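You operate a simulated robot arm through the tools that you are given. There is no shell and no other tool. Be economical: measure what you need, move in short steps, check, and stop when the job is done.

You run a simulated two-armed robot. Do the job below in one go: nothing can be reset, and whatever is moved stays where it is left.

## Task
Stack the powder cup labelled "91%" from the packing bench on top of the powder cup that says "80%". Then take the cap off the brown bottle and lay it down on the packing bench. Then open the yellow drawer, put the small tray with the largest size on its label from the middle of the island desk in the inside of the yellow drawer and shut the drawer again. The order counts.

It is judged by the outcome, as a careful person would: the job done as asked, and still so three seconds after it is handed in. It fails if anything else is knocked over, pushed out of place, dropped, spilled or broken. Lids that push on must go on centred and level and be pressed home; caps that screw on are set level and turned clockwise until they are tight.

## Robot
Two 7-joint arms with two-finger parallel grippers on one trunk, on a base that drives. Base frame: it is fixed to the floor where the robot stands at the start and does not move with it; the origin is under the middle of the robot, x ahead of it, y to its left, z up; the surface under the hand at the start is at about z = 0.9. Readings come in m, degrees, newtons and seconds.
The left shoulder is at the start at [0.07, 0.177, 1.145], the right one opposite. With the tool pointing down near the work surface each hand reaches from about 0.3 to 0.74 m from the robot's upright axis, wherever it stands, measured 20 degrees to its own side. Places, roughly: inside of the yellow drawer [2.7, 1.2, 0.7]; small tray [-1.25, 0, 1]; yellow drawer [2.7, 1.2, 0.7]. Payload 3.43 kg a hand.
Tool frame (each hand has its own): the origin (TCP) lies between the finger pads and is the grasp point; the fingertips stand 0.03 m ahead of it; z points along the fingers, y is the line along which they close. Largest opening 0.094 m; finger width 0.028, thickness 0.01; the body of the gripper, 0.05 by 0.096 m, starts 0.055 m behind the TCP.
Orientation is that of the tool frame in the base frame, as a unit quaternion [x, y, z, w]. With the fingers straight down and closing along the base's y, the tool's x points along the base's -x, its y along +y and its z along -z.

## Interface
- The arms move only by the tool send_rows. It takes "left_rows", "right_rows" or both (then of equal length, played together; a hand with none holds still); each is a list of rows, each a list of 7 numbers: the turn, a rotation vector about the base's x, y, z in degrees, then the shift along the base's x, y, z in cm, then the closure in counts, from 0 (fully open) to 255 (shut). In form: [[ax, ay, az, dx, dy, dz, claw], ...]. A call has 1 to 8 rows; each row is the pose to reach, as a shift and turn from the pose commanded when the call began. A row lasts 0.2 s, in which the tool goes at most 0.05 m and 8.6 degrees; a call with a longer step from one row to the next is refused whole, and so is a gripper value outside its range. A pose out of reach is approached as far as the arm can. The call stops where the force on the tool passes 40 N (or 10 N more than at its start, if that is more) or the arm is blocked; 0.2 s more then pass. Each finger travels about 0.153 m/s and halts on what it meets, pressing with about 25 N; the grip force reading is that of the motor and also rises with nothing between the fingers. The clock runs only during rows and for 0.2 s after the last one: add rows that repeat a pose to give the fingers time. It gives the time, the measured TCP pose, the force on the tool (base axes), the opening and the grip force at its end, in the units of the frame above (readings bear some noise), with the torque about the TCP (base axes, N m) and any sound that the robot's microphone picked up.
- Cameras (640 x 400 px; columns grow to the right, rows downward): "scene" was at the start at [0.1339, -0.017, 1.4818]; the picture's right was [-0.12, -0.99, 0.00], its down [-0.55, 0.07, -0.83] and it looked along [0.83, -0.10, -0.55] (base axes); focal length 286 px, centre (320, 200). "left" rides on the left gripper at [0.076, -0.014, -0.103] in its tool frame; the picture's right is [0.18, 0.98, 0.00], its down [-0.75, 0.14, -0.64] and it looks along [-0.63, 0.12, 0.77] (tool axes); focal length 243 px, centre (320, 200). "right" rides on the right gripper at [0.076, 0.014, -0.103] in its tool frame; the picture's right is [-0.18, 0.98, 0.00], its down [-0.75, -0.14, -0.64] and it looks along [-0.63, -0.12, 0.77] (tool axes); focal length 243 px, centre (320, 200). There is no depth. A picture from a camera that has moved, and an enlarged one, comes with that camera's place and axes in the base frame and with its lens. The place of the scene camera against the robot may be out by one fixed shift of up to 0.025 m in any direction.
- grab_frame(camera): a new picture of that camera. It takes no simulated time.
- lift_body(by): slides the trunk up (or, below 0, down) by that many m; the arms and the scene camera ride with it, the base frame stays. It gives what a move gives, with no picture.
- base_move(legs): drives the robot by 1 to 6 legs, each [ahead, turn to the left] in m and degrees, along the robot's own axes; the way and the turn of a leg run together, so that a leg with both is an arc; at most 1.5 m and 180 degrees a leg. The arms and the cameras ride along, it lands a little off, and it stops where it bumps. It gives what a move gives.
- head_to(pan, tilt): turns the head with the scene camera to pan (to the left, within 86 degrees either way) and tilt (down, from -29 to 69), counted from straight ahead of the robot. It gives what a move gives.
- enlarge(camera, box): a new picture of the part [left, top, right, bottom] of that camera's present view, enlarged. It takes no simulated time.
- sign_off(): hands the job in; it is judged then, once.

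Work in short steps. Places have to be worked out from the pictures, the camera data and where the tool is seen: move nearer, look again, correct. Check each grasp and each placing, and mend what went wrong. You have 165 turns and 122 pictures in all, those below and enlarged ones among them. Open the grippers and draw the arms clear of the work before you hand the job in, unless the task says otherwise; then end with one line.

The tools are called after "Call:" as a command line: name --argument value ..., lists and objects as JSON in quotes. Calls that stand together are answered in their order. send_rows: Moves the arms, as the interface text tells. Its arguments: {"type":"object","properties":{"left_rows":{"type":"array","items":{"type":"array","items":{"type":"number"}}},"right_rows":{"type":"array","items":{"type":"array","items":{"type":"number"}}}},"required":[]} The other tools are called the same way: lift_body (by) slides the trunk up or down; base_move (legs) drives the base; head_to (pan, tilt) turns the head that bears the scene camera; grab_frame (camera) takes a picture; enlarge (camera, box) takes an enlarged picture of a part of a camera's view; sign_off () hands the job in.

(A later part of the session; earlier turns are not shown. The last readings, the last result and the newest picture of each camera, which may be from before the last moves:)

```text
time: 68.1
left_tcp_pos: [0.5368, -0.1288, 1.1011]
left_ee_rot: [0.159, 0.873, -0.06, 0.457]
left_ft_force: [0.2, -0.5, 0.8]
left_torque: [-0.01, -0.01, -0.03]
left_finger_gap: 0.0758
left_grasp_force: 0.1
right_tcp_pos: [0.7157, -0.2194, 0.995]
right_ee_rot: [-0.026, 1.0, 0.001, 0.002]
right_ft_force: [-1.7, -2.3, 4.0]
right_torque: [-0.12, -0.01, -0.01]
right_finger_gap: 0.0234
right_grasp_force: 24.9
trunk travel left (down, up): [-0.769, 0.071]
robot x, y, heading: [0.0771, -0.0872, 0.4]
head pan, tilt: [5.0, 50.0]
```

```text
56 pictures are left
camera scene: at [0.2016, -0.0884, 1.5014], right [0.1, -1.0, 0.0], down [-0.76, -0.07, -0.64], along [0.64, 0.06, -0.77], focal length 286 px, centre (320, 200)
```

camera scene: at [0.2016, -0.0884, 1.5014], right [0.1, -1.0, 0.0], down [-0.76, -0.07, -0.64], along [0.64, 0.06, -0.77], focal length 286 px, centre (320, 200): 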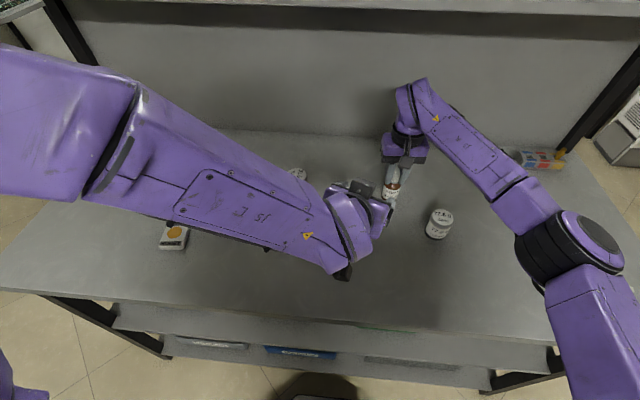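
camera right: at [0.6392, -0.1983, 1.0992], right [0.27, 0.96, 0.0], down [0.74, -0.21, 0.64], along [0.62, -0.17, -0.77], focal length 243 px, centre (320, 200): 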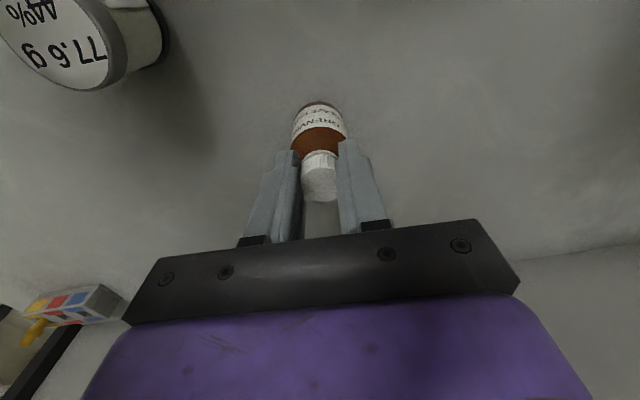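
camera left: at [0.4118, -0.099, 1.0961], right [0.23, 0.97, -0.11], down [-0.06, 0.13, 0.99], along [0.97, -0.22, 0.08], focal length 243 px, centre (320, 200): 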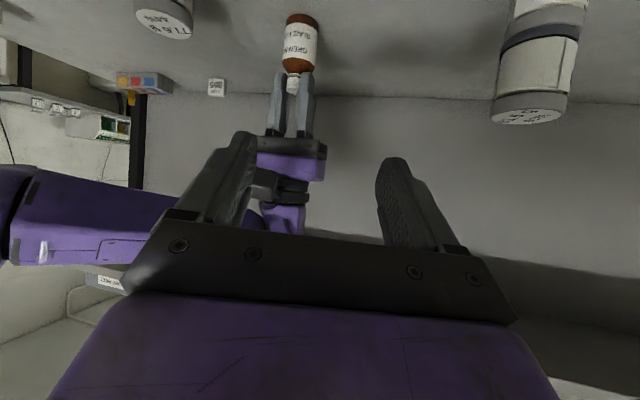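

Left camera confirms the bottle at (0.714, −0.216). I lower to the pre-approach pose (0.594, −0.176, 0.938).

Call:
send_rows --left_rows '[[0, 0, 0, 1, -1, -3, 50], [0, 0, 0, 2, -2, -6.5, 50], [0, 0, 0, 3, -3, -10, 50], [0, 0, 0, 4.5, -4, -13, 50], [0, 0, 0, 5.7, -4.7, -16.3, 50], [0, 0, 0, 5.7, -4.7, -16.3, 50]]'

Call:
grab_frame --camera "left"

Call:
grab_frame --camera "scene"

```text
time: 69.5
left_tcp_pos: [0.5955, -0.177, 0.937]
left_ee_rot: [0.159, 0.872, -0.059, 0.459]
left_ft_force: [-0.2, 0.3, 0.5]
left_torque: [0.0, 0.0, 0.01]
left_finger_gap: 0.0756
left_grasp_force: 0.0
right_tcp_pos: [0.7167, -0.219, 0.9959]
right_ee_rot: [-0.027, 1.0, 0.001, 0.001]
right_ft_force: [0.2, -0.2, 1.9]
right_torque: [0.0, -0.01, -0.01]
right_finger_gap: 0.0239
right_grasp_force: 25.9
trunk travel left (down, up): [-0.769, 0.071]
robot x, y, heading: [0.0828, -0.0911, 0.5]
head pan, tilt: [5.0, 50.0]
```

```text
55 pictures are left
camera left: at [0.4702, -0.1476, 0.9326], right [0.23, 0.97, -0.11], down [-0.06, 0.13, 0.99], along [0.97, -0.22, 0.08], focal length 243 px, centre (320, 200)
```

left: 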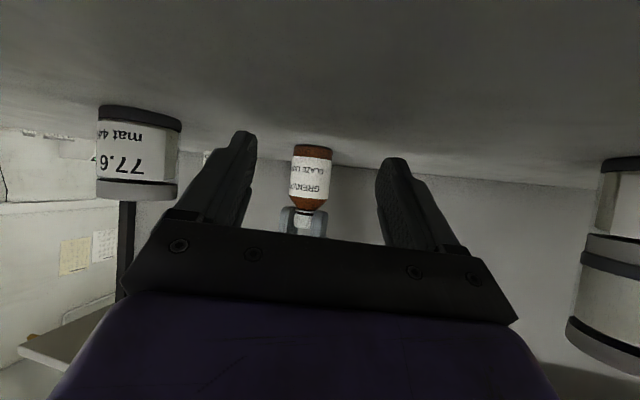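

```text
54 pictures are left
camera scene: at [0.2019, -0.0886, 1.5014], right [0.1, -1.0, 0.0], down [-0.76, -0.07, -0.64], along [0.64, 0.06, -0.77], focal length 286 px, centre (320, 200)
```

scene: 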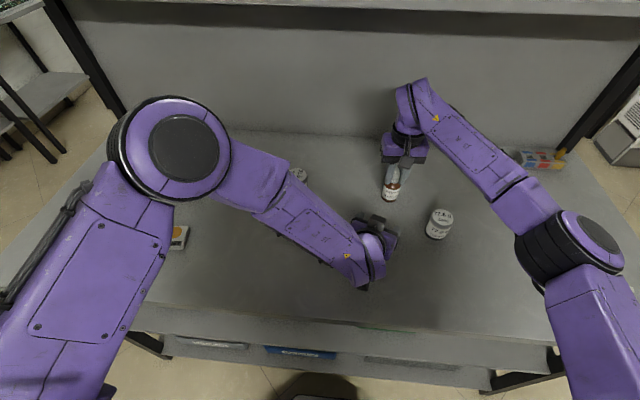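

The bottle lies centred between the left fingers. I advance 11.5 cm and close gently on the body.

Call:
send_rows --left_rows '[[0, 0, 0, 3.5, -1.2, 0, 50], [0, 0, 0, 7, -2.5, 0, 50], [0, 0, 0, 9.5, -3.4, 0, 50], [0, 0, 0, 11.1, -4, 0, 50], [0, 0, 0, 11.1, -4, 0, 50]]'

Call:
grab_frame --camera "left"

Call:
enlarge --camera "scene" --box '[320, 100, 480, 220]'

```text
time: 70.7
left_tcp_pos: [0.7065, -0.217, 0.937]
left_ee_rot: [0.159, 0.873, -0.059, 0.458]
left_ft_force: [1.1, 0.2, -0.8]
left_torque: [0.06, 0.02, 0.0]
left_finger_gap: 0.0751
left_grasp_force: 0.1
right_tcp_pos: [0.7159, -0.2192, 0.9953]
right_ee_rot: [-0.027, 1.0, 0.001, 0.001]
right_ft_force: [-0.7, 0.3, 1.3]
right_torque: [0.01, -0.01, 0.03]
right_finger_gap: 0.0238
right_grasp_force: 24.9
trunk travel left (down, up): [-0.769, 0.071]
robot x, y, heading: [0.0788, -0.0925, 0.7]
head pan, tilt: [5.0, 50.0]
```

```text
53 pictures are left
camera left: at [0.5812, -0.1867, 0.9328], right [0.23, 0.97, -0.11], down [-0.05, 0.13, 0.99], along [0.97, -0.22, 0.08], focal length 243 px, centre (320, 200)
```

left: 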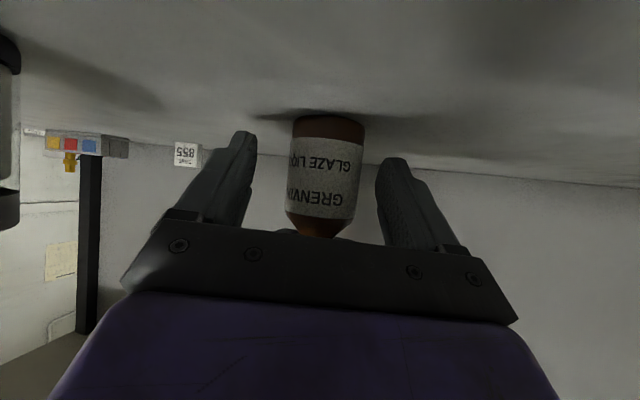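

```text
3.33 times, centred on (400, 160) of scene
camera zoom: at [0.2019, -0.0886, 1.5014], right [0.1, -1.0, 0.0], down [-0.76, -0.07, -0.64], along [0.64, 0.06, -0.77], focal length 952 px, centre (53, 333)
```

zoom: 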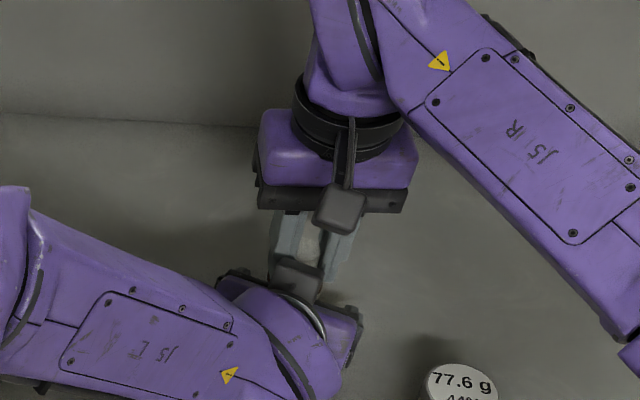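

Positioned without contact. I close the left hand on the body.

Call:
send_rows --left_rows '[[0, 0, 0, 0, 0, 0, 100], [0, 0, 0, 0, 0, 0, 150], [0, 0, 0, 0, 0, 0, 255], [0, 0, 0, 0, 0, 0, 255]]'

```text
time: 71.7
left_tcp_pos: [0.7074, -0.2144, 0.9383]
left_ee_rot: [0.158, 0.872, -0.058, 0.459]
left_ft_force: [6.0, 17.1, -1.4]
left_torque: [-0.84, 0.23, 0.3]
left_finger_gap: 0.0421
left_grasp_force: 24.7
right_tcp_pos: [0.717, -0.2192, 0.995]
right_ee_rot: [-0.025, 1.0, 0.0, 0.001]
right_ft_force: [-6.1, -17.2, 6.0]
right_torque: [-0.2, 0.14, -0.11]
right_finger_gap: 0.0237
right_grasp_force: 24.6
trunk travel left (down, up): [-0.769, 0.071]
robot x, y, heading: [0.08, -0.0896, 0.2]
head pan, tilt: [5.0, 50.0]
```

Gripped with a 17 N side load from slight misalignment; I shift the left hand 3 mm to relieve it.

Call:
send_rows --left_rows '[[0, 0, 0, 0.1, 0.3, 0, 255], [0, 0, 0, 0.1, 0.3, 0, 255]]'

```text
time: 72.3
left_tcp_pos: [0.7066, -0.2135, 0.9387]
left_ee_rot: [0.16, 0.872, -0.06, 0.458]
left_ft_force: [1.4, 10.5, 0.1]
left_torque: [-0.64, -0.02, 0.23]
left_finger_gap: 0.0425
left_grasp_force: 25.2
right_tcp_pos: [0.7165, -0.2198, 0.9943]
right_ee_rot: [-0.027, 1.0, 0.001, 0.001]
right_ft_force: [-0.7, -12.0, 3.3]
right_torque: [-0.13, 0.07, -0.04]
right_finger_gap: 0.0238
right_grasp_force: 25.2
trunk travel left (down, up): [-0.769, 0.071]
robot x, y, heading: [0.083, -0.0897, 0.5]
head pan, tilt: [5.0, 50.0]
```

Better. Now I turn the cap counter-clockwise with the right hand while the left holds, and watch the torque.

Call:
send_rows --left_rows "[[0, 0, 0, 0, 0.2, 0, 255], [0, 0, 0, 0, 0.2, 0, 255], [0, 0, 0, 0, 0.2, 0, 255], [0, 0, 0, 0, 0.2, 0, 255], [0, 0, 0, 0, 0.2, 0, 255], [0, 0, 0, 0, 0.2, 0, 255]], \"right_rows\">[[0, 0, 7, 0, 0, 0, 255], [0, 0, 14, 0, 0, 0, 255], [0, 0, 21, 0, 0, 0, 255], [0, 0, 28, 0, 0, 0, 255], [0, 0, 35, 0, 0, 0, 255], [0, 0, 42, 0, 0, 0, 255]]"

Call:
grab_frame --camera "left"

```text
refused: the rows could not be read
```

```text
51 pictures are left
camera left: at [0.5818, -0.1839, 0.9331], right [0.23, 0.97, -0.11], down [-0.06, 0.13, 0.99], along [0.97, -0.22, 0.08], focal length 243 px, centre (320, 200)
```

left: 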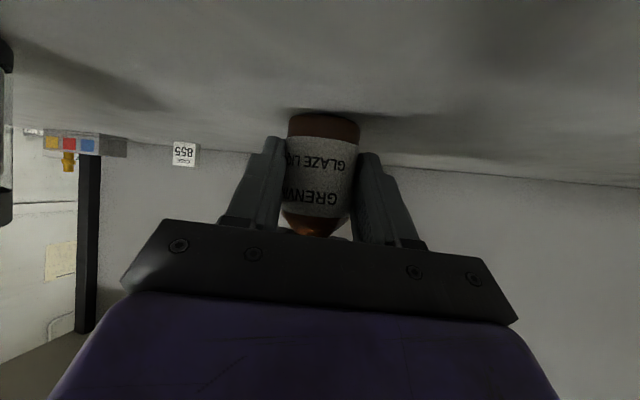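

That call was malformed; I resend the turn with the right hand only.

Call:
send_rows --right_rows '[[0, 0, 7, 0, 0, 0, 255], [0, 0, 14, 0, 0, 0, 255], [0, 0, 21, 0, 0, 0, 255], [0, 0, 28, 0, 0, 0, 255], [0, 0, 35, 0, 0, 0, 255], [0, 0, 42, 0, 0, 0, 255]]'

Call:
grab_frame --camera "left"

```text
time: 73.7
left_tcp_pos: [0.7072, -0.2125, 0.9367]
left_ee_rot: [0.159, 0.873, -0.059, 0.458]
left_ft_force: [-15.5, 25.5, 2.3]
left_torque: [-0.81, -0.61, 0.43]
left_finger_gap: 0.0424
left_grasp_force: 25.3
right_tcp_pos: [0.7177, -0.2221, 0.9964]
right_ee_rot: [-0.382, 0.924, -0.001, 0.001]
right_ft_force: [17.0, -27.1, 4.2]
right_torque: [-0.64, -0.39, -0.24]
right_finger_gap: 0.0239
right_grasp_force: 25.2
trunk travel left (down, up): [-0.769, 0.071]
robot x, y, heading: [0.0769, -0.0902, 0.4]
head pan, tilt: [5.0, 50.0]
```

```text
50 pictures are left
camera left: at [0.5814, -0.1833, 0.9329], right [0.23, 0.97, -0.11], down [-0.06, 0.12, 0.99], along [0.97, -0.22, 0.08], focal length 243 px, centre (320, 200)
```

left: 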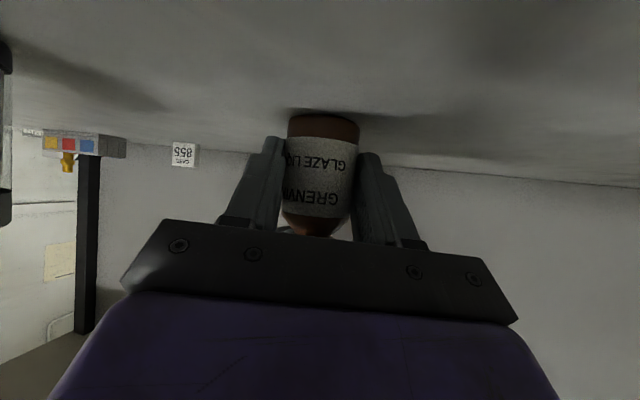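

The bottle stayed put while the cap turned, but a side load built up. I release the cap, turn back, and regrip centred.

Call:
send_rows --right_rows '[[0, 0, 0, 0, 0, 0, 150], [0, 0, -8, 0, 0, 0, 130], [0, 0, -16, 0, 0, 0, 130], [0, 0, -24, 0, 0, 0, 130], [0, 0, -32, 0, 0, 0, 130], [0, 0, -40, 0, 0, 0, 130], [0, 0, -44, 0, 0, 0, 130]]'

Call:
grab_frame --camera "right"

```text
time: 75.3
left_tcp_pos: [0.7068, -0.2131, 0.9381]
left_ee_rot: [0.159, 0.873, -0.059, 0.457]
left_ft_force: [3.8, 5.0, -6.0]
left_torque: [-0.45, 0.12, -0.19]
left_finger_gap: 0.041
left_grasp_force: 24.8
right_tcp_pos: [0.7161, -0.2182, 0.9962]
right_ee_rot: [-0.009, 1.0, 0.002, 0.0]
right_ft_force: [-6.1, -5.8, 9.6]
right_torque: [0.16, 0.28, 0.25]
right_finger_gap: 0.0433
right_grasp_force: 0.0
trunk travel left (down, up): [-0.769, 0.071]
robot x, y, heading: [0.0778, -0.098, 0.6]
head pan, tilt: [5.0, 50.0]
```

```text
49 pictures are left
camera right: at [0.6394, -0.2054, 1.0983], right [0.17, 0.99, 0.0], down [0.76, -0.13, 0.64], along [0.63, -0.1, -0.77], focal length 243 px, centre (320, 200)
```

right: 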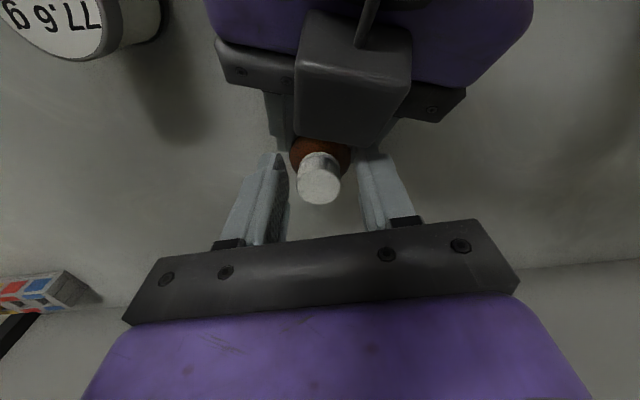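

The right fingertips probably touch the bottle's shoulder (9.6 N). I raise the right hand 6 mm, recheck force, and regrip.

Call:
send_rows --right_rows '[[0, 0, 0, 0, 0, 0.4, 110], [0, 0, 0, 0, 0, 0.7, 110], [0, 0, 0, 0, 0, 0.7, 110]]'

Call:
enlarge --camera "right" --box '[220, 60, 460, 240]'

```text
time: 76.1
left_tcp_pos: [0.7077, -0.2139, 0.9374]
left_ee_rot: [0.159, 0.872, -0.06, 0.459]
left_ft_force: [0.1, -0.6, 0.6]
left_torque: [-0.02, -0.01, 0.0]
left_finger_gap: 0.0412
left_grasp_force: 25.9
right_tcp_pos: [0.7166, -0.2187, 1.0023]
right_ee_rot: [-0.01, 1.0, 0.001, 0.0]
right_ft_force: [0.2, -0.3, -0.4]
right_torque: [0.01, 0.03, -0.02]
right_finger_gap: 0.0533
right_grasp_force: 0.1
trunk travel left (down, up): [-0.769, 0.071]
robot x, y, heading: [0.0837, -0.0908, 0.4]
head pan, tilt: [5.0, 50.0]
```

```text
2.22 times, centred on (340, 150) of right
camera zoom: at [0.6401, -0.206, 1.1044], right [0.17, 0.99, 0.0], down [0.76, -0.13, 0.64], along [0.63, -0.1, -0.77], focal length 539 px, centre (276, 311)
```

zoom: 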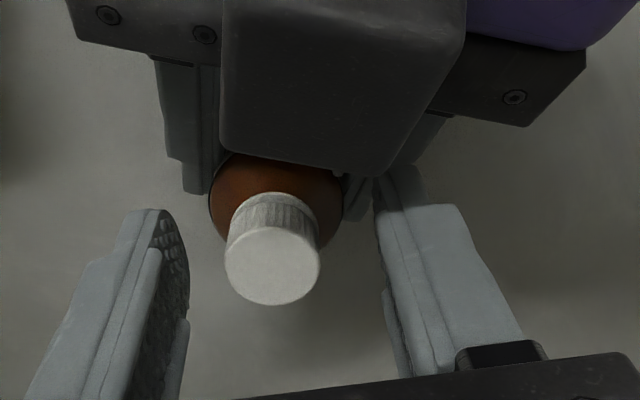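

Forces are zero and the cap is centred at (0.715, −0.219). I grip and turn counter-clockwise again.

Call:
send_rows --right_rows '[[0, 0, 0, -0.1, 0, 0, 255], [0, 0, 0, -0.1, 0, 0, 255], [0, 0, 8, -0.1, 0, 0, 255], [0, 0, 16, -0.1, 0, 0, 255], [0, 0, 24, -0.1, 0, 0.05, 255], [0, 0, 32, -0.1, 0, 0.1, 255], [0, 0, 40, -0.1, 0, 0.1, 255], [0, 0, 48, -0.1, 0, 0.1, 255]]'

```text
time: 77.9
left_tcp_pos: [0.7079, -0.2122, 0.938]
left_ee_rot: [0.158, 0.872, -0.058, 0.459]
left_ft_force: [-13.4, 24.8, -0.4]
left_torque: [-0.85, -0.42, 0.27]
left_finger_gap: 0.0426
left_grasp_force: 25.0
right_tcp_pos: [0.7169, -0.2219, 1.0032]
right_ee_rot: [-0.415, 0.91, -0.001, 0.0]
right_ft_force: [13.1, -25.5, 1.8]
right_torque: [-0.71, -0.4, -0.21]
right_finger_gap: 0.0237
right_grasp_force: 24.8
trunk travel left (down, up): [-0.769, 0.071]
robot x, y, heading: [0.0786, -0.0914, 0.4]
head pan, tilt: [5.0, 50.0]
```

The load pattern fits the cap being ~5 mm further in +x than the hand's centre. I release, shift +5 mm, turn back and regrip.

Call:
send_rows --right_rows '[[0, 0, 0, 0, 0, 0, 130], [0, 0, -8, 0.3, 0, 0, 110], [0, 0, -16, 0.5, 0, 0, 110], [0, 0, -24, 0.5, 0, 0, 110], [0, 0, -32, 0.5, 0, 0, 110], [0, 0, -40, 0.5, 0, 0, 110], [0, 0, -48, 0.5, 0, 0, 110], [0, 0, -56, 0.5, 0, 0, 110]]'

Call:
enlarge --camera "right" --box '[220, 60, 460, 240]'

```text
time: 79.7
left_tcp_pos: [0.7076, -0.2128, 0.9377]
left_ee_rot: [0.16, 0.872, -0.06, 0.458]
left_ft_force: [-0.2, 0.1, 0.1]
left_torque: [-0.01, 0.03, -0.03]
left_finger_gap: 0.0415
left_grasp_force: 25.3
right_tcp_pos: [0.7197, -0.2184, 1.0042]
right_ee_rot: [0.062, 0.998, 0.001, 0.001]
right_ft_force: [-0.3, 0.0, -0.5]
right_torque: [0.02, 0.0, 0.0]
right_finger_gap: 0.0535
right_grasp_force: 0.0
trunk travel left (down, up): [-0.769, 0.071]
robot x, y, heading: [0.0814, -0.0929, 0.5]
head pan, tilt: [5.0, 50.0]
```

```text
2.22 times, centred on (340, 150) of right
camera zoom: at [0.6469, -0.1949, 1.1058], right [0.3, 0.95, 0.0], down [0.73, -0.23, 0.64], along [0.61, -0.19, -0.77], focal length 539 px, centre (276, 311)
```

zoom: 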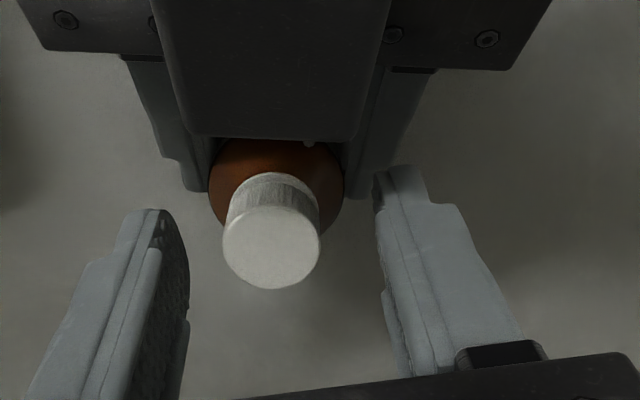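

Image geometry says the cap really is at x≈0.715, so the load may instead be the right palm hitting the box on the left hand. I test by turning with fingers open, without touching the cap.

Call:
send_rows --right_rows '[[0, 0, 8, -0.4, 0.1, 0, 110], [0, 0, 16, -0.4, 0.1, 0, 110], [0, 0, 24, -0.4, 0.1, 0, 110], [0, 0, 32, -0.4, 0.1, 0, 110], [0, 0, 40, -0.4, 0.1, 0, 110], [0, 0, 48, -0.4, 0.1, 0, 110], [0, 0, 56, -0.4, 0.1, 0, 110]]'

Call:
enlarge --camera "right" --box '[220, 60, 460, 240]'

```text
time: 81.0
left_tcp_pos: [0.7032, -0.219, 0.9377]
left_ee_rot: [0.165, 0.872, -0.064, 0.456]
left_ft_force: [-3.8, -1.2, 3.1]
left_torque: [0.11, -0.28, 0.08]
left_finger_gap: 0.0411
left_grasp_force: 25.0
right_tcp_pos: [0.7169, -0.2167, 1.0039]
right_ee_rot: [-0.316, 0.949, 0.0, 0.003]
right_ft_force: [3.9, 2.7, 0.1]
right_torque: [-0.02, 0.0, -0.15]
right_finger_gap: 0.0532
right_grasp_force: 0.1
trunk travel left (down, up): [-0.769, 0.071]
robot x, y, heading: [0.0822, -0.0899, 0.8]
head pan, tilt: [5.0, 50.0]
stopped in row 6 (left hand): the force on the tool passed its limit at 45 N (the readings are from after the stop); the commanded pose is now the measured one
```

```text
2.22 times, centred on (340, 150) of right
camera zoom: at [0.647, -0.2506, 1.1059], right [-0.44, 0.9, 0.0], down [0.68, 0.34, 0.65], along [0.58, 0.29, -0.76], focal length 539 px, centre (276, 311)
```

zoom: 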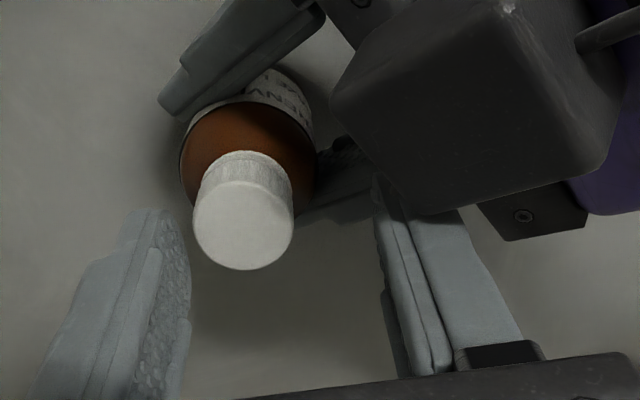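

Confirmed: box on the left hand collides beyond ~+30° yaw. The bottle shifted by ~6 mm only. I will use the yaw range −25°…+28° instead: turn the open right hand back and recentre on the cap (0.711, −0.228).

Call:
send_rows --right_rows '[[0, 0, -8, -0.3, -0.5, 0.2, 110], [0, 0, -16, -0.6, -1.1, 0.2, 110], [0, 0, -24, -0.6, -1.1, 0.2, 110], [0, 0, -32, -0.6, -1.1, 0.2, 110], [0, 0, -40, -0.6, -1.1, 0.2, 110], [0, 0, -48, -0.6, -1.1, 0.2, 110], [0, 0, -56, -0.6, -1.1, 0.2, 110], [0, 0, -62, -0.6, -1.1, 0.2, 110]]'

Call:
enlarge --camera "right" --box '[220, 60, 460, 240]'

```text
time: 82.8
left_tcp_pos: [0.704, -0.2192, 0.9386]
left_ee_rot: [0.165, 0.872, -0.063, 0.457]
left_ft_force: [0.3, 1.2, 1.7]
left_torque: [-0.01, 0.02, 0.02]
left_finger_gap: 0.0411
left_grasp_force: 24.8
right_tcp_pos: [0.7114, -0.227, 1.005]
right_ee_rot: [0.218, 0.976, -0.002, 0.002]
right_ft_force: [-0.2, 0.9, 0.3]
right_torque: [0.05, 0.01, 0.0]
right_finger_gap: 0.0534
right_grasp_force: 0.0
trunk travel left (down, up): [-0.769, 0.071]
robot x, y, heading: [0.0782, -0.0907, 0.7]
head pan, tilt: [5.0, 50.0]
```

```text
2.22 times, centred on (340, 150) of right
camera zoom: at [0.6475, -0.1814, 1.1074], right [0.59, 0.81, 0.0], down [0.62, -0.45, 0.65], along [0.52, -0.38, -0.76], focal length 539 px, centre (276, 311)
```

zoom: 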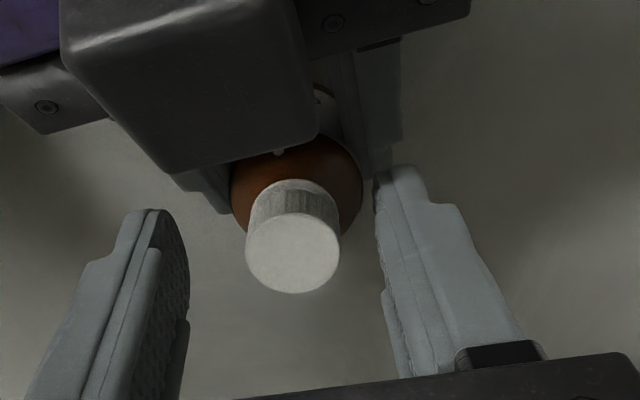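

Reached freely. I recentre (+1 mm, +4 mm), grip and turn 52° counter-clockwise.

Call:
send_rows --right_rows '[[0, 0, 0, 0.1, 0.4, 0, 255], [0, 0, 7, 0.1, 0.4, 0, 255], [0, 0, 15, 0.1, 0.4, 0, 255], [0, 0, 23, 0.1, 0.4, 0, 255], [0, 0, 31, 0.1, 0.4, 0, 255], [0, 0, 39, 0.1, 0.4, 0, 255], [0, 0, 47, 0.1, 0.4, 0.05, 255], [0, 0, 52, 0.1, 0.4, 0.1, 255]]'

Call:
enlarge --camera "right" --box '[220, 60, 460, 240]'

```text
time: 84.6
left_tcp_pos: [0.7037, -0.2187, 0.9366]
left_ee_rot: [0.164, 0.872, -0.063, 0.457]
left_ft_force: [-9.1, 25.7, 0.1]
left_torque: [-0.93, -0.3, 0.39]
left_finger_gap: 0.0419
left_grasp_force: 25.5
right_tcp_pos: [0.7133, -0.2252, 1.0051]
right_ee_rot: [-0.232, 0.973, -0.002, 0.002]
right_ft_force: [8.7, -24.6, 0.5]
right_torque: [-0.83, -0.27, -0.12]
right_finger_gap: 0.0235
right_grasp_force: 25.1
trunk travel left (down, up): [-0.769, 0.071]
robot x, y, heading: [0.0807, -0.0906, 0.5]
head pan, tilt: [5.0, 50.0]
```

```text
2.22 times, centred on (340, 150) of right
camera zoom: at [0.6376, -0.2461, 1.1082], right [-0.28, 0.96, 0.0], down [0.73, 0.22, 0.65], along [0.62, 0.18, -0.76], focal length 539 px, centre (276, 311)
```

zoom: 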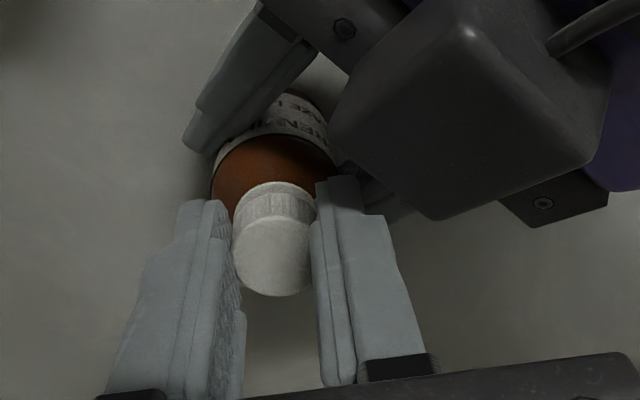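

Side load suggests the cap centre is ~3–4 mm towards −y. I release, correct, and rotate back for another stroke.

Call:
send_rows --right_rows '[[0, 0, 0, 0, -0.3, 0, 140], [0, 0, -7, 0, -0.4, 0, 130], [0, 0, -15, 0, -0.4, 0, 130], [0, 0, -23, 0, -0.4, 0, 130], [0, 0, -31, 0, -0.4, 0, 130], [0, 0, -39, 0, -0.4, 0, 130], [0, 0, -47, 0, -0.4, 0, 130], [0, 0, -55, 0, -0.4, 0, 130]]'

Call:
send_rows --right_rows '[[0, 0, 0, 0, 0, 0, 255], [0, 0, 0, 0, 0, 0, 255]]'

```text
time: 86.4
left_tcp_pos: [0.7029, -0.2193, 0.9377]
left_ee_rot: [0.165, 0.872, -0.063, 0.457]
left_ft_force: [-0.2, 0.5, 1.1]
left_torque: [0.01, 0.0, 0.02]
left_finger_gap: 0.0412
left_grasp_force: 25.2
right_tcp_pos: [0.7113, -0.2269, 1.0064]
right_ee_rot: [0.244, 0.97, -0.001, 0.001]
right_ft_force: [0.3, 0.0, -0.2]
right_torque: [0.0, -0.05, 0.04]
right_finger_gap: 0.0461
right_grasp_force: 0.0
trunk travel left (down, up): [-0.769, 0.071]
robot x, y, heading: [0.0801, -0.0896, 0.5]
head pan, tilt: [5.0, 50.0]
```

```text
time: 87.0
left_tcp_pos: [0.701, -0.2211, 0.9379]
left_ee_rot: [0.166, 0.872, -0.065, 0.456]
left_ft_force: [-15.1, -15.8, 4.6]
left_torque: [0.29, -0.52, -0.28]
left_finger_gap: 0.0411
left_grasp_force: 24.8
right_tcp_pos: [0.7114, -0.2282, 1.0077]
right_ee_rot: [0.242, 0.97, 0.0, 0.002]
right_ft_force: [15.5, 13.5, -1.3]
right_torque: [0.51, -0.5, 0.06]
right_finger_gap: 0.0236
right_grasp_force: 24.9
trunk travel left (down, up): [-0.769, 0.071]
robot x, y, heading: [0.079, -0.0903, 0.4]
head pan, tilt: [5.0, 50.0]
```

Combining both grips' loads puts the cap's true centre at (0.718, −0.2256). I release, shift there, regrip and check the load.

Call:
send_rows --right_rows '[[0, 0, 0, 0, 0, 0, 140], [0, 0, 0, 0.7, 0.15, 0, 130], [0, 0, 0, 0.7, 0.15, 0, 130], [0, 0, 0, 0.7, 0.15, 0, 255], [0, 0, 0, 0.7, 0.15, 0, 255], [0, 0, 0, 0.7, 0.15, 0, 255]]'

```text
time: 88.4
left_tcp_pos: [0.7027, -0.2205, 0.9373]
left_ee_rot: [0.165, 0.872, -0.064, 0.456]
left_ft_force: [-4.8, -5.1, 0.6]
left_torque: [0.12, -0.2, -0.15]
left_finger_gap: 0.0411
left_grasp_force: 25.0
right_tcp_pos: [0.7161, -0.2265, 1.0084]
right_ee_rot: [0.24, 0.971, -0.003, 0.001]
right_ft_force: [5.1, 5.3, 0.5]
right_torque: [0.26, -0.19, 0.01]
right_finger_gap: 0.0235
right_grasp_force: 25.0
right hand out of reach, approached as far as the arm can: row 2, 3, 4, 5, 6
trunk travel left (down, up): [-0.769, 0.071]
robot x, y, heading: [0.0812, -0.0952, 0.7]
head pan, tilt: [5.0, 50.0]
```

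Load is down to ~7 N. I turn 56° counter-clockwise.

Call:
send_rows --right_rows '[[0, 0, 8, 0.05, 0.05, 0, 255], [0, 0, 16, 0.1, 0.1, 0, 255], [0, 0, 24, 0.1, 0.1, 0, 255], [0, 0, 32, 0.1, 0.1, 0, 255], [0, 0, 40, 0.1, 0.1, 0, 255], [0, 0, 48, 0.1, 0.1, 0, 255], [0, 0, 56, 0.1, 0.1, 0, 255], [0, 0, 60, 0.1, 0.1, 0, 255]]'

Call:
enlarge --camera "right" --box '[220, 60, 460, 240]'

```text
time: 90.2
left_tcp_pos: [0.7035, -0.2192, 0.9367]
left_ee_rot: [0.165, 0.872, -0.063, 0.457]
left_ft_force: [-0.7, 4.0, -1.3]
left_torque: [-0.2, 0.31, 0.05]
left_finger_gap: 0.0408
left_grasp_force: 24.6
right_tcp_pos: [0.7181, -0.2272, 1.0077]
right_ee_rot: [-0.276, 0.961, 0.0, 0.003]
right_ft_force: [0.0, -2.6, 1.1]
right_torque: [-0.04, -0.31, 0.02]
right_finger_gap: 0.0236
right_grasp_force: 25.3
trunk travel left (down, up): [-0.769, 0.071]
robot x, y, heading: [0.0834, -0.0915, 0.3]
head pan, tilt: [5.0, 50.0]
```

```text
2.22 times, centred on (340, 150) of right
camera zoom: at [0.6451, -0.2542, 1.1107], right [-0.37, 0.93, 0.0], down [0.71, 0.28, 0.65], along [0.6, 0.24, -0.76], focal length 539 px, centre (276, 311)
```

zoom: 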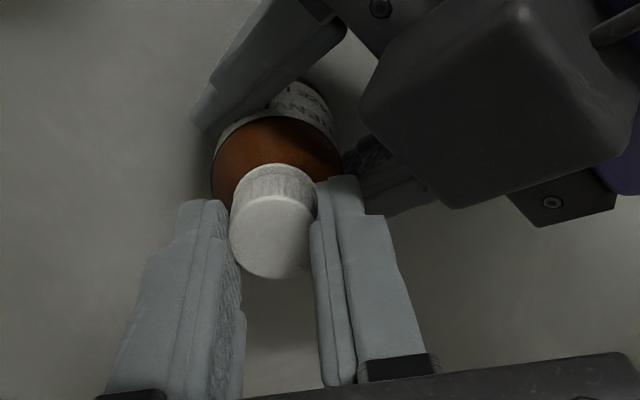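

Turned with almost no load; the cap may be loose. I pull up gently 6 mm to test.

Call:
send_rows --right_rows '[[0, 0, 0, 0, 0, 0.3, 255], [0, 0, 0, 0, 0, 0.6, 255], [0, 0, 0, 0, 0, 0.6, 255]]'

Call:
enlarge --camera "right" --box '[220, 60, 460, 240]'

```text
time: 91.0
left_tcp_pos: [0.7048, -0.22, 0.9375]
left_ee_rot: [0.164, 0.871, -0.063, 0.459]
left_ft_force: [-10.1, 3.8, 19.8]
left_torque: [-0.47, -0.4, -0.02]
left_finger_gap: 0.0412
left_grasp_force: 24.8
right_tcp_pos: [0.718, -0.2271, 1.013]
right_ee_rot: [-0.275, 0.962, 0.0, 0.001]
right_ft_force: [10.2, -3.8, -19.9]
right_torque: [0.05, -0.59, 0.03]
right_finger_gap: 0.0237
right_grasp_force: 25.1
trunk travel left (down, up): [-0.769, 0.071]
robot x, y, heading: [0.0776, -0.0923, 0.4]
head pan, tilt: [5.0, 50.0]
```

```text
2.22 times, centred on (340, 150) of right
camera zoom: at [0.6448, -0.2541, 1.1159], right [-0.36, 0.93, 0.0], down [0.71, 0.28, 0.64], along [0.6, 0.23, -0.77], focal length 539 px, centre (276, 311)
```

zoom: 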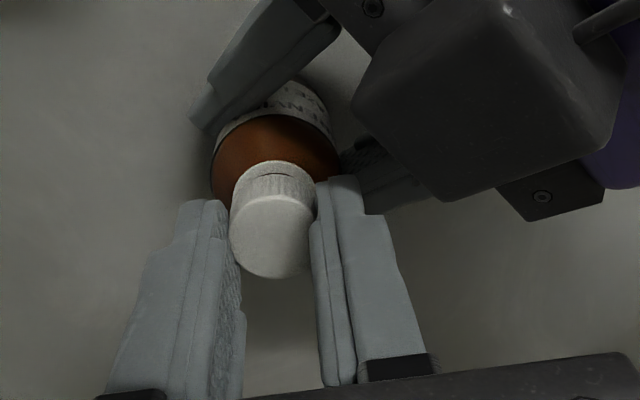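

Still threaded (20 N). I go back down, release, return and take another stroke.

Call:
send_rows --right_rows '[[0, 0, 0, 0, 0, -0.5, 140], [0, 0, -8, 0, 0, -0.5, 140], [0, 0, -16, 0, 0, -0.5, 140], [0, 0, -24, 0, 0, -0.5, 140], [0, 0, -32, 0, 0, -0.5, 140], [0, 0, -40, 0, 0, -0.5, 140], [0, 0, -48, 0, 0, -0.5, 140], [0, 0, -56, 0, 0, -0.5, 140]]'

Call:
send_rows --right_rows '[[0, 0, 0, 0, 0, 0, 255], [0, 0, 4, 0, 0, 0, 255], [0, 0, 12, 0, 0, 0, 255], [0, 0, 20, 0, 0, 0, 255], [0, 0, 28, 0, 0, 0, 255], [0, 0, 36, 0, 0, 0, 255], [0, 0, 44, 0, 0, 0, 255], [0, 0, 52, 0, 0, 0, 255]]'

```text
time: 92.8
left_tcp_pos: [0.7027, -0.2183, 0.9375]
left_ee_rot: [0.165, 0.872, -0.063, 0.457]
left_ft_force: [0.6, 0.1, -1.8]
left_torque: [0.0, 0.04, -0.01]
left_finger_gap: 0.0407
left_grasp_force: 25.6
right_tcp_pos: [0.7173, -0.2256, 1.0073]
right_ee_rot: [0.21, 0.978, -0.001, 0.001]
right_ft_force: [-0.7, 0.9, -0.7]
right_torque: [0.02, 0.0, -0.01]
right_finger_gap: 0.0424
right_grasp_force: 0.0
trunk travel left (down, up): [-0.769, 0.071]
robot x, y, heading: [0.0831, -0.0893, 0.6]
head pan, tilt: [5.0, 50.0]
```

```text
time: 94.6
left_tcp_pos: [0.7031, -0.2187, 0.9377]
left_ee_rot: [0.165, 0.872, -0.063, 0.457]
left_ft_force: [0.1, 4.2, -3.6]
left_torque: [-0.16, 0.38, 0.07]
left_finger_gap: 0.0407
left_grasp_force: 25.1
right_tcp_pos: [0.7172, -0.2259, 1.0085]
right_ee_rot: [-0.243, 0.97, 0.001, 0.003]
right_ft_force: [0.3, -4.1, 2.0]
right_torque: [-0.06, -0.36, -0.03]
right_finger_gap: 0.0236
right_grasp_force: 25.0
trunk travel left (down, up): [-0.769, 0.071]
robot x, y, heading: [0.0815, -0.0914, 0.6]
head pan, tilt: [5.0, 50.0]
```

Loads are small and the cap seems to climb slightly. Two more strokes.

Call:
send_rows --right_rows '[[0, 0, 0, 0, 0, 0, 140], [0, 0, -8, 0, 0, 0.1, 140], [0, 0, -16, 0, 0, 0.1, 140], [0, 0, -24, 0, 0, 0.1, 140], [0, 0, -32, 0, 0, 0.1, 140], [0, 0, -40, 0, 0, 0.1, 140], [0, 0, -48, 0, 0, 0.1, 140], [0, 0, -54, 0, 0, 0.1, 140]]'

Call:
send_rows --right_rows '[[0, 0, 0, 0, 0, 0, 255], [0, 0, 4, 0, 0, 0, 255], [0, 0, 12, 0, 0, 0, 255], [0, 0, 20, 0, 0, 0, 255], [0, 0, 28, 0, 0, 0.05, 255], [0, 0, 36, 0, 0, 0.05, 255], [0, 0, 44, 0, 0, 0.1, 255], [0, 0, 52, 0, 0, 0.1, 255]]'

Call:
send_rows --right_rows '[[0, 0, 0, 0, 0, 0, 140], [0, 0, -8, 0, 0, 0, 140], [0, 0, -16, 0, 0, 0, 140], [0, 0, -24, 0, 0, 0, 140], [0, 0, -32, 0, 0, 0, 140], [0, 0, -40, 0, 0, 0, 140], [0, 0, -48, 0, 0, 0, 140], [0, 0, -54, 0, 0, 0, 140]]'

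Call:
send_rows --right_rows '[[0, 0, 0, 0, 0, 0, 255], [0, 0, 4, 0, 0, 0, 255], [0, 0, 12, 0, 0, 0, 255], [0, 0, 20, 0, 0, 0, 255], [0, 0, 28, 0, 0, 0.05, 255], [0, 0, 36, 0, 0, 0.05, 255], [0, 0, 44, 0, 0, 0.1, 255], [0, 0, 52, 0, 0, 0.1, 255]]'

Call:
enlarge --camera "right" --box '[220, 60, 460, 240]'

```text
time: 96.4
left_tcp_pos: [0.7036, -0.219, 0.9374]
left_ee_rot: [0.165, 0.872, -0.063, 0.456]
left_ft_force: [0.1, -0.2, -1.2]
left_torque: [0.01, 0.03, 0.0]
left_finger_gap: 0.0408
left_grasp_force: 25.0
right_tcp_pos: [0.7173, -0.2265, 1.0101]
right_ee_rot: [0.227, 0.974, -0.002, 0.001]
right_ft_force: [0.0, 0.6, -0.6]
right_torque: [-0.02, 0.0, 0.0]
right_finger_gap: 0.0426
right_grasp_force: 0.1
trunk travel left (down, up): [-0.769, 0.071]
robot x, y, heading: [0.078, -0.0909, 0.4]
head pan, tilt: [5.0, 50.0]
```

```text
time: 98.2
left_tcp_pos: [0.7025, -0.2191, 0.9381]
left_ee_rot: [0.165, 0.872, -0.063, 0.456]
left_ft_force: [0.9, 0.6, -0.6]
left_torque: [0.03, 0.04, 0.0]
left_finger_gap: 0.0408
left_grasp_force: 24.5
right_tcp_pos: [0.7178, -0.2266, 1.0111]
right_ee_rot: [-0.225, 0.974, 0.0, 0.002]
right_ft_force: [-0.1, -0.4, 0.2]
right_torque: [0.0, 0.0, 0.01]
right_finger_gap: 0.0233
right_grasp_force: 25.1
trunk travel left (down, up): [-0.769, 0.071]
robot x, y, heading: [0.0791, -0.0892, 0.4]
head pan, tilt: [5.0, 50.0]
```

```text
time: 100.0
left_tcp_pos: [0.703, -0.2188, 0.9377]
left_ee_rot: [0.166, 0.872, -0.064, 0.456]
left_ft_force: [0.1, 0.3, -2.2]
left_torque: [0.03, 0.04, 0.02]
left_finger_gap: 0.0408
left_grasp_force: 24.9
right_tcp_pos: [0.7167, -0.2259, 1.0114]
right_ee_rot: [0.243, 0.97, -0.003, 0.001]
right_ft_force: [-0.2, -0.1, -0.5]
right_torque: [-0.02, -0.05, 0.02]
right_finger_gap: 0.0425
right_grasp_force: 0.1
trunk travel left (down, up): [-0.769, 0.071]
robot x, y, heading: [0.0788, -0.0909, 0.3]
head pan, tilt: [5.0, 50.0]
```

```text
time: 101.8
left_tcp_pos: [0.7031, -0.2203, 0.9378]
left_ee_rot: [0.165, 0.872, -0.064, 0.457]
left_ft_force: [0.0, 1.0, -0.3]
left_torque: [0.0, 0.05, 0.0]
left_finger_gap: 0.0409
left_grasp_force: 24.7
right_tcp_pos: [0.7174, -0.2277, 1.0126]
right_ee_rot: [-0.209, 0.978, 0.0, 0.002]
right_ft_force: [-0.9, -0.7, 0.0]
right_torque: [0.0, 0.0, -0.01]
right_finger_gap: 0.0235
right_grasp_force: 25.4
trunk travel left (down, up): [-0.769, 0.071]
robot x, y, heading: [0.0801, -0.0903, 0.8]
head pan, tilt: [5.0, 50.0]
```

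```text
2.22 times, centred on (340, 150) of right
camera zoom: at [0.6418, -0.244, 1.1148], right [-0.23, 0.97, 0.0], down [0.74, 0.18, 0.65], along [0.63, 0.15, -0.76], focal length 539 px, centre (276, 311)
```

zoom: 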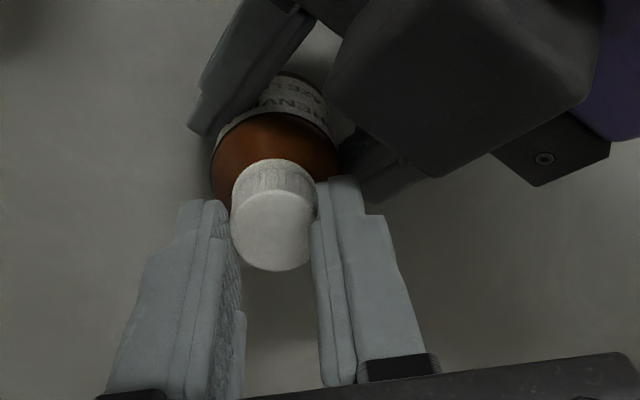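

Forces are nearly zero throughout: the cap seems free. I lift it 1 cm to test.

Call:
send_rows --right_rows '[[0, 0, 0, 0, 0, 0.4, 255], [0, 0, 0, 0, 0, 0.8, 255], [0, 0, 0, 0, 0, 1.2, 255]]'

Call:
enlarge --camera "right" --box '[220, 60, 460, 240]'

```text
time: 102.6
left_tcp_pos: [0.7028, -0.2192, 0.9369]
left_ee_rot: [0.165, 0.872, -0.064, 0.456]
left_ft_force: [0.5, -0.4, -1.2]
left_torque: [0.01, 0.02, 0.01]
left_finger_gap: 0.0408
left_grasp_force: 24.9
right_tcp_pos: [0.7178, -0.2268, 1.0242]
right_ee_rot: [-0.208, 0.978, 0.001, 0.003]
right_ft_force: [0.7, 0.2, 0.0]
right_torque: [0.01, -0.02, 0.01]
right_finger_gap: 0.0236
right_grasp_force: 25.1
trunk travel left (down, up): [-0.769, 0.071]
robot x, y, heading: [0.0806, -0.0882, 0.3]
head pan, tilt: [5.0, 50.0]
```

```text
2.22 times, centred on (340, 150) of right
camera zoom: at [0.6416, -0.2437, 1.127], right [-0.23, 0.97, 0.0], down [0.74, 0.18, 0.65], along [0.63, 0.15, -0.76], focal length 539 px, centre (276, 311)
```

zoom: 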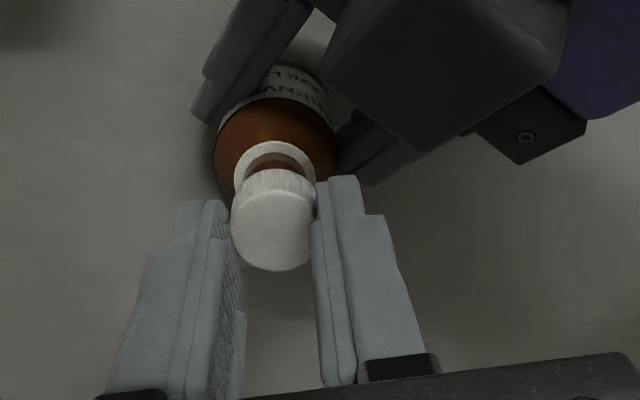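

The cap is off; a ring remains on the neck as normal. I raise it and carry it to a free spot near (0.60, −0.47).

Call:
send_rows --right_rows '[[0, 0, 0, 0, 0, 3, 255], [0, 0, 0, 0, 0, 7, 255], [0, 0, 0, -1, -2, 10, 255], [0, 0, 0, -3, -6, 10, 255], [0, 0, 0, -5, -10, 10, 255], [0, 0, 0, -7, -14, 10, 255], [0, 0, 0, -9, -18, 10, 255], [0, 0, 0, -11, -22, 10, 255]]'

Call:
send_rows --right_rows '[[0, 0, 0, -0.8, -2, -3, 255], [0, 0, 0, -0.8, -2, -7, 255], [0, 0, 0, -0.8, -2, -11, 255], [0, 0, 0, -0.8, -2, -14, 255], [0, 0, 0, -0.8, -2, -16, 255]]'

Call:
grab_frame --camera "right"

Call:
grab_frame --camera "scene"

```text
time: 104.4
left_tcp_pos: [0.7015, -0.2207, 0.9384]
left_ee_rot: [0.165, 0.872, -0.062, 0.457]
left_ft_force: [-0.5, 0.0, -0.9]
left_torque: [-0.01, 0.02, -0.03]
left_finger_gap: 0.0407
left_grasp_force: 25.0
right_tcp_pos: [0.6063, -0.45, 1.1241]
right_ee_rot: [-0.207, 0.978, 0.001, 0.003]
right_ft_force: [0.3, -0.3, 0.1]
right_torque: [0.0, -0.02, -0.01]
right_finger_gap: 0.0236
right_grasp_force: 25.1
trunk travel left (down, up): [-0.769, 0.071]
robot x, y, heading: [0.0808, -0.0904, 0.7]
head pan, tilt: [5.0, 50.0]
```

```text
time: 105.6
left_tcp_pos: [0.7038, -0.2189, 0.9362]
left_ee_rot: [0.166, 0.872, -0.064, 0.456]
left_ft_force: [1.2, 0.1, -1.2]
left_torque: [-0.02, 0.04, -0.01]
left_finger_gap: 0.0406
left_grasp_force: 24.6
right_tcp_pos: [0.6001, -0.4672, 0.9634]
right_ee_rot: [-0.207, 0.978, 0.001, 0.002]
right_ft_force: [-0.5, -1.0, -0.6]
right_torque: [0.04, -0.01, 0.02]
right_finger_gap: 0.0234
right_grasp_force: 25.4
trunk travel left (down, up): [-0.769, 0.071]
robot x, y, heading: [0.0824, -0.0896, 0.7]
head pan, tilt: [5.0, 50.0]
```

```text
39 pictures are left
camera right: at [0.5236, -0.4842, 1.0662], right [-0.23, 0.97, 0.0], down [0.74, 0.18, 0.65], along [0.63, 0.15, -0.76], focal length 243 px, centre (320, 200)
```

right: 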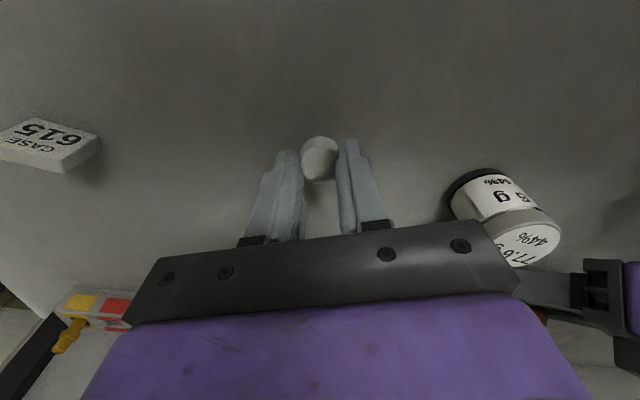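

```text
38 pictures are left
camera scene: at [0.203, -0.089, 1.5013], right [0.1, -1.0, 0.0], down [-0.76, -0.07, -0.64], along [0.64, 0.06, -0.77], focal length 286 px, centre (320, 200)
```

scene: 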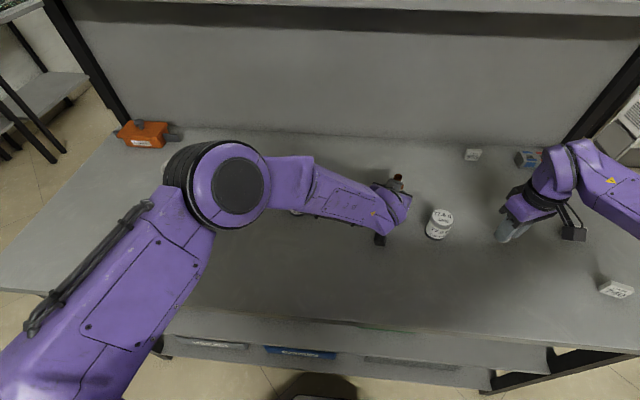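

Spot is free. I lower in small steps until the cap meets the bench.

Call:
send_rows --right_rows '[[0, 0, 0, 0, 0, -1.2, 255], [0, 0, 0, 0, 0, -1.8, 255], [0, 0, 0, 0, 0, -2.2, 255], [0, 0, 0, 0, 0, -2.6, 255]]'

```text
time: 106.6
left_tcp_pos: [0.7031, -0.2191, 0.9373]
left_ee_rot: [0.165, 0.872, -0.063, 0.456]
left_ft_force: [-0.1, 0.1, -0.6]
left_torque: [0.03, 0.04, -0.03]
left_finger_gap: 0.0406
left_grasp_force: 24.7
right_tcp_pos: [0.6012, -0.466, 0.9382]
right_ee_rot: [-0.207, 0.978, 0.001, 0.001]
right_ft_force: [-0.4, -0.6, 0.2]
right_torque: [0.01, 0.04, 0.0]
right_finger_gap: 0.0238
right_grasp_force: 25.6
trunk travel left (down, up): [-0.769, 0.071]
robot x, y, heading: [0.0766, -0.0935, 0.2]
head pan, tilt: [5.0, 50.0]
```

Call:
send_rows --right_rows '[[0, 0, 0, 0, 0, -0.3, 255], [0, 0, 0, 0, 0, -0.6, 255], [0, 0, 0, 0, 0, -0.6, 255]]'

Call:
enlarge --camera "right" --box '[240, 100, 400, 220]'

```text
time: 107.4
left_tcp_pos: [0.7011, -0.2192, 0.9412]
left_ee_rot: [0.165, 0.871, -0.064, 0.458]
left_ft_force: [0.1, -0.3, -1.8]
left_torque: [-0.01, 0.02, -0.04]
left_finger_gap: 0.0404
left_grasp_force: 24.9
right_tcp_pos: [0.5991, -0.4655, 0.9359]
right_ee_rot: [-0.207, 0.978, -0.001, 0.007]
right_ft_force: [6.2, -8.3, 32.6]
right_torque: [-0.39, 0.0, 0.03]
right_finger_gap: 0.0238
right_grasp_force: 24.7
trunk travel left (down, up): [-0.769, 0.071]
robot x, y, heading: [0.0782, -0.0948, 0.3]
head pan, tilt: [5.0, 50.0]
```

```text
3.33 times, centred on (320, 160) of right
camera zoom: at [0.5223, -0.4829, 1.0384], right [-0.23, 0.97, 0.0], down [0.74, 0.18, 0.65], along [0.64, 0.15, -0.76], focal length 809 px, centre (320, 333)
```

zoom: 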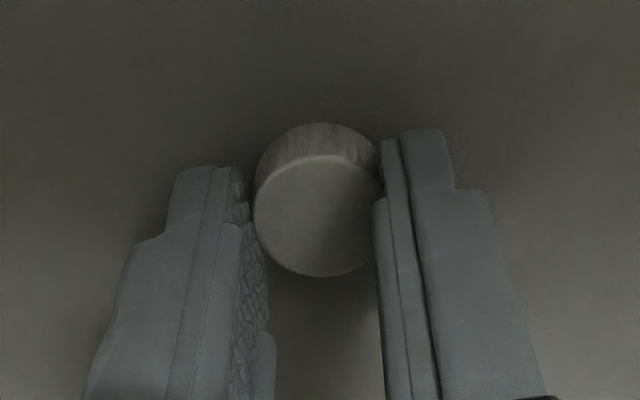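

Contact at 33 N. I back off 5 mm of command, open gently and withdraw upward.

Call:
send_rows --right_rows '[[0, 0, 0, 0, 0, 0.3, 255], [0, 0, 0, 0, 0, 0.5, 255], [0, 0, 0, 0, 0, 0.5, 170], [0, 0, 0, 0, 0, 0.5, 140], [0, 0, 0, 0, 0, 0.5, 100], [0, 0, 0, 0, 0, 3, 80], [0, 0, 0, 0, 0, 7, 60], [0, 0, 0, -2, 0, 11, 60]]'

Call:
grab_frame --camera "right"

```text
time: 109.2
left_tcp_pos: [0.7018, -0.2199, 0.9384]
left_ee_rot: [0.165, 0.872, -0.063, 0.457]
left_ft_force: [-0.8, 0.3, -0.9]
left_torque: [0.01, 0.03, 0.04]
left_finger_gap: 0.0408
left_grasp_force: 25.2
right_tcp_pos: [0.5784, -0.4654, 1.0426]
right_ee_rot: [-0.207, 0.978, 0.0, 0.002]
right_ft_force: [-0.1, -0.3, -0.4]
right_torque: [0.01, -0.01, 0.0]
right_finger_gap: 0.0721
right_grasp_force: 0.0
trunk travel left (down, up): [-0.769, 0.071]
robot x, y, heading: [0.0784, -0.0878, 0.4]
head pan, tilt: [5.0, 50.0]
```

```text
36 pictures are left
camera right: at [0.5021, -0.4829, 1.1451], right [-0.23, 0.97, 0.0], down [0.74, 0.18, 0.65], along [0.63, 0.15, -0.76], focal length 243 px, centre (320, 200)
```

right: 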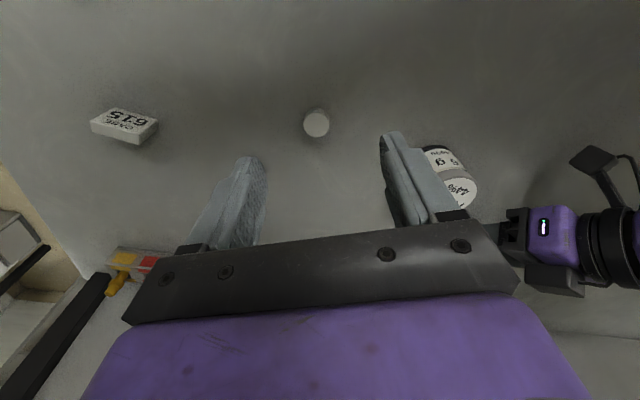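

The cap lies on the bench. Now the left hand releases the bottle slowly and backs straight out.

Call:
send_rows --left_rows '[[0, 0, 0, 0, 0, 0, 140], [0, 0, 0, 0, 0, 0, 120], [0, 0, 0, 0, 0, 0, 90], [0, 0, 0, 0, 0, 0, 60], [0, 0, 0, -2.8, 1, 0, 50], [0, 0, 0, -6, 2.2, 0, 50], [0, 0, 0, -9.5, 3.4, 0.3, 50], [0, 0, 0, -12, 4.3, 1, 50]]'

Call:
grab_frame --camera "left"

```text
time: 111.0
left_tcp_pos: [0.5824, -0.1762, 0.9484]
left_ee_rot: [0.165, 0.871, -0.064, 0.458]
left_ft_force: [0.3, 1.0, -0.3]
left_torque: [-0.01, 0.02, -0.05]
left_finger_gap: 0.0756
left_grasp_force: 0.1
right_tcp_pos: [0.5793, -0.4647, 1.0421]
right_ee_rot: [-0.207, 0.978, 0.0, 0.003]
right_ft_force: [0.2, 0.3, -0.6]
right_torque: [0.02, -0.03, 0.0]
right_finger_gap: 0.0718
right_grasp_force: 0.0
trunk travel left (down, up): [-0.769, 0.071]
robot x, y, heading: [0.0773, -0.0907, 0.6]
head pan, tilt: [5.0, 50.0]
```

```text
35 pictures are left
camera left: at [0.4566, -0.1449, 0.9433], right [0.24, 0.96, -0.11], down [-0.05, 0.13, 0.99], along [0.97, -0.23, 0.08], focal length 243 px, centre (320, 200)
```

left: 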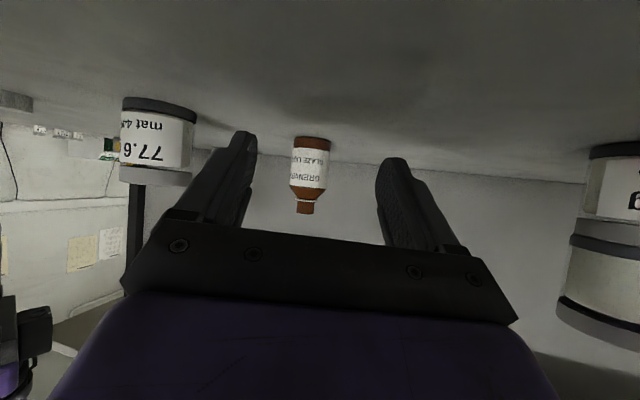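

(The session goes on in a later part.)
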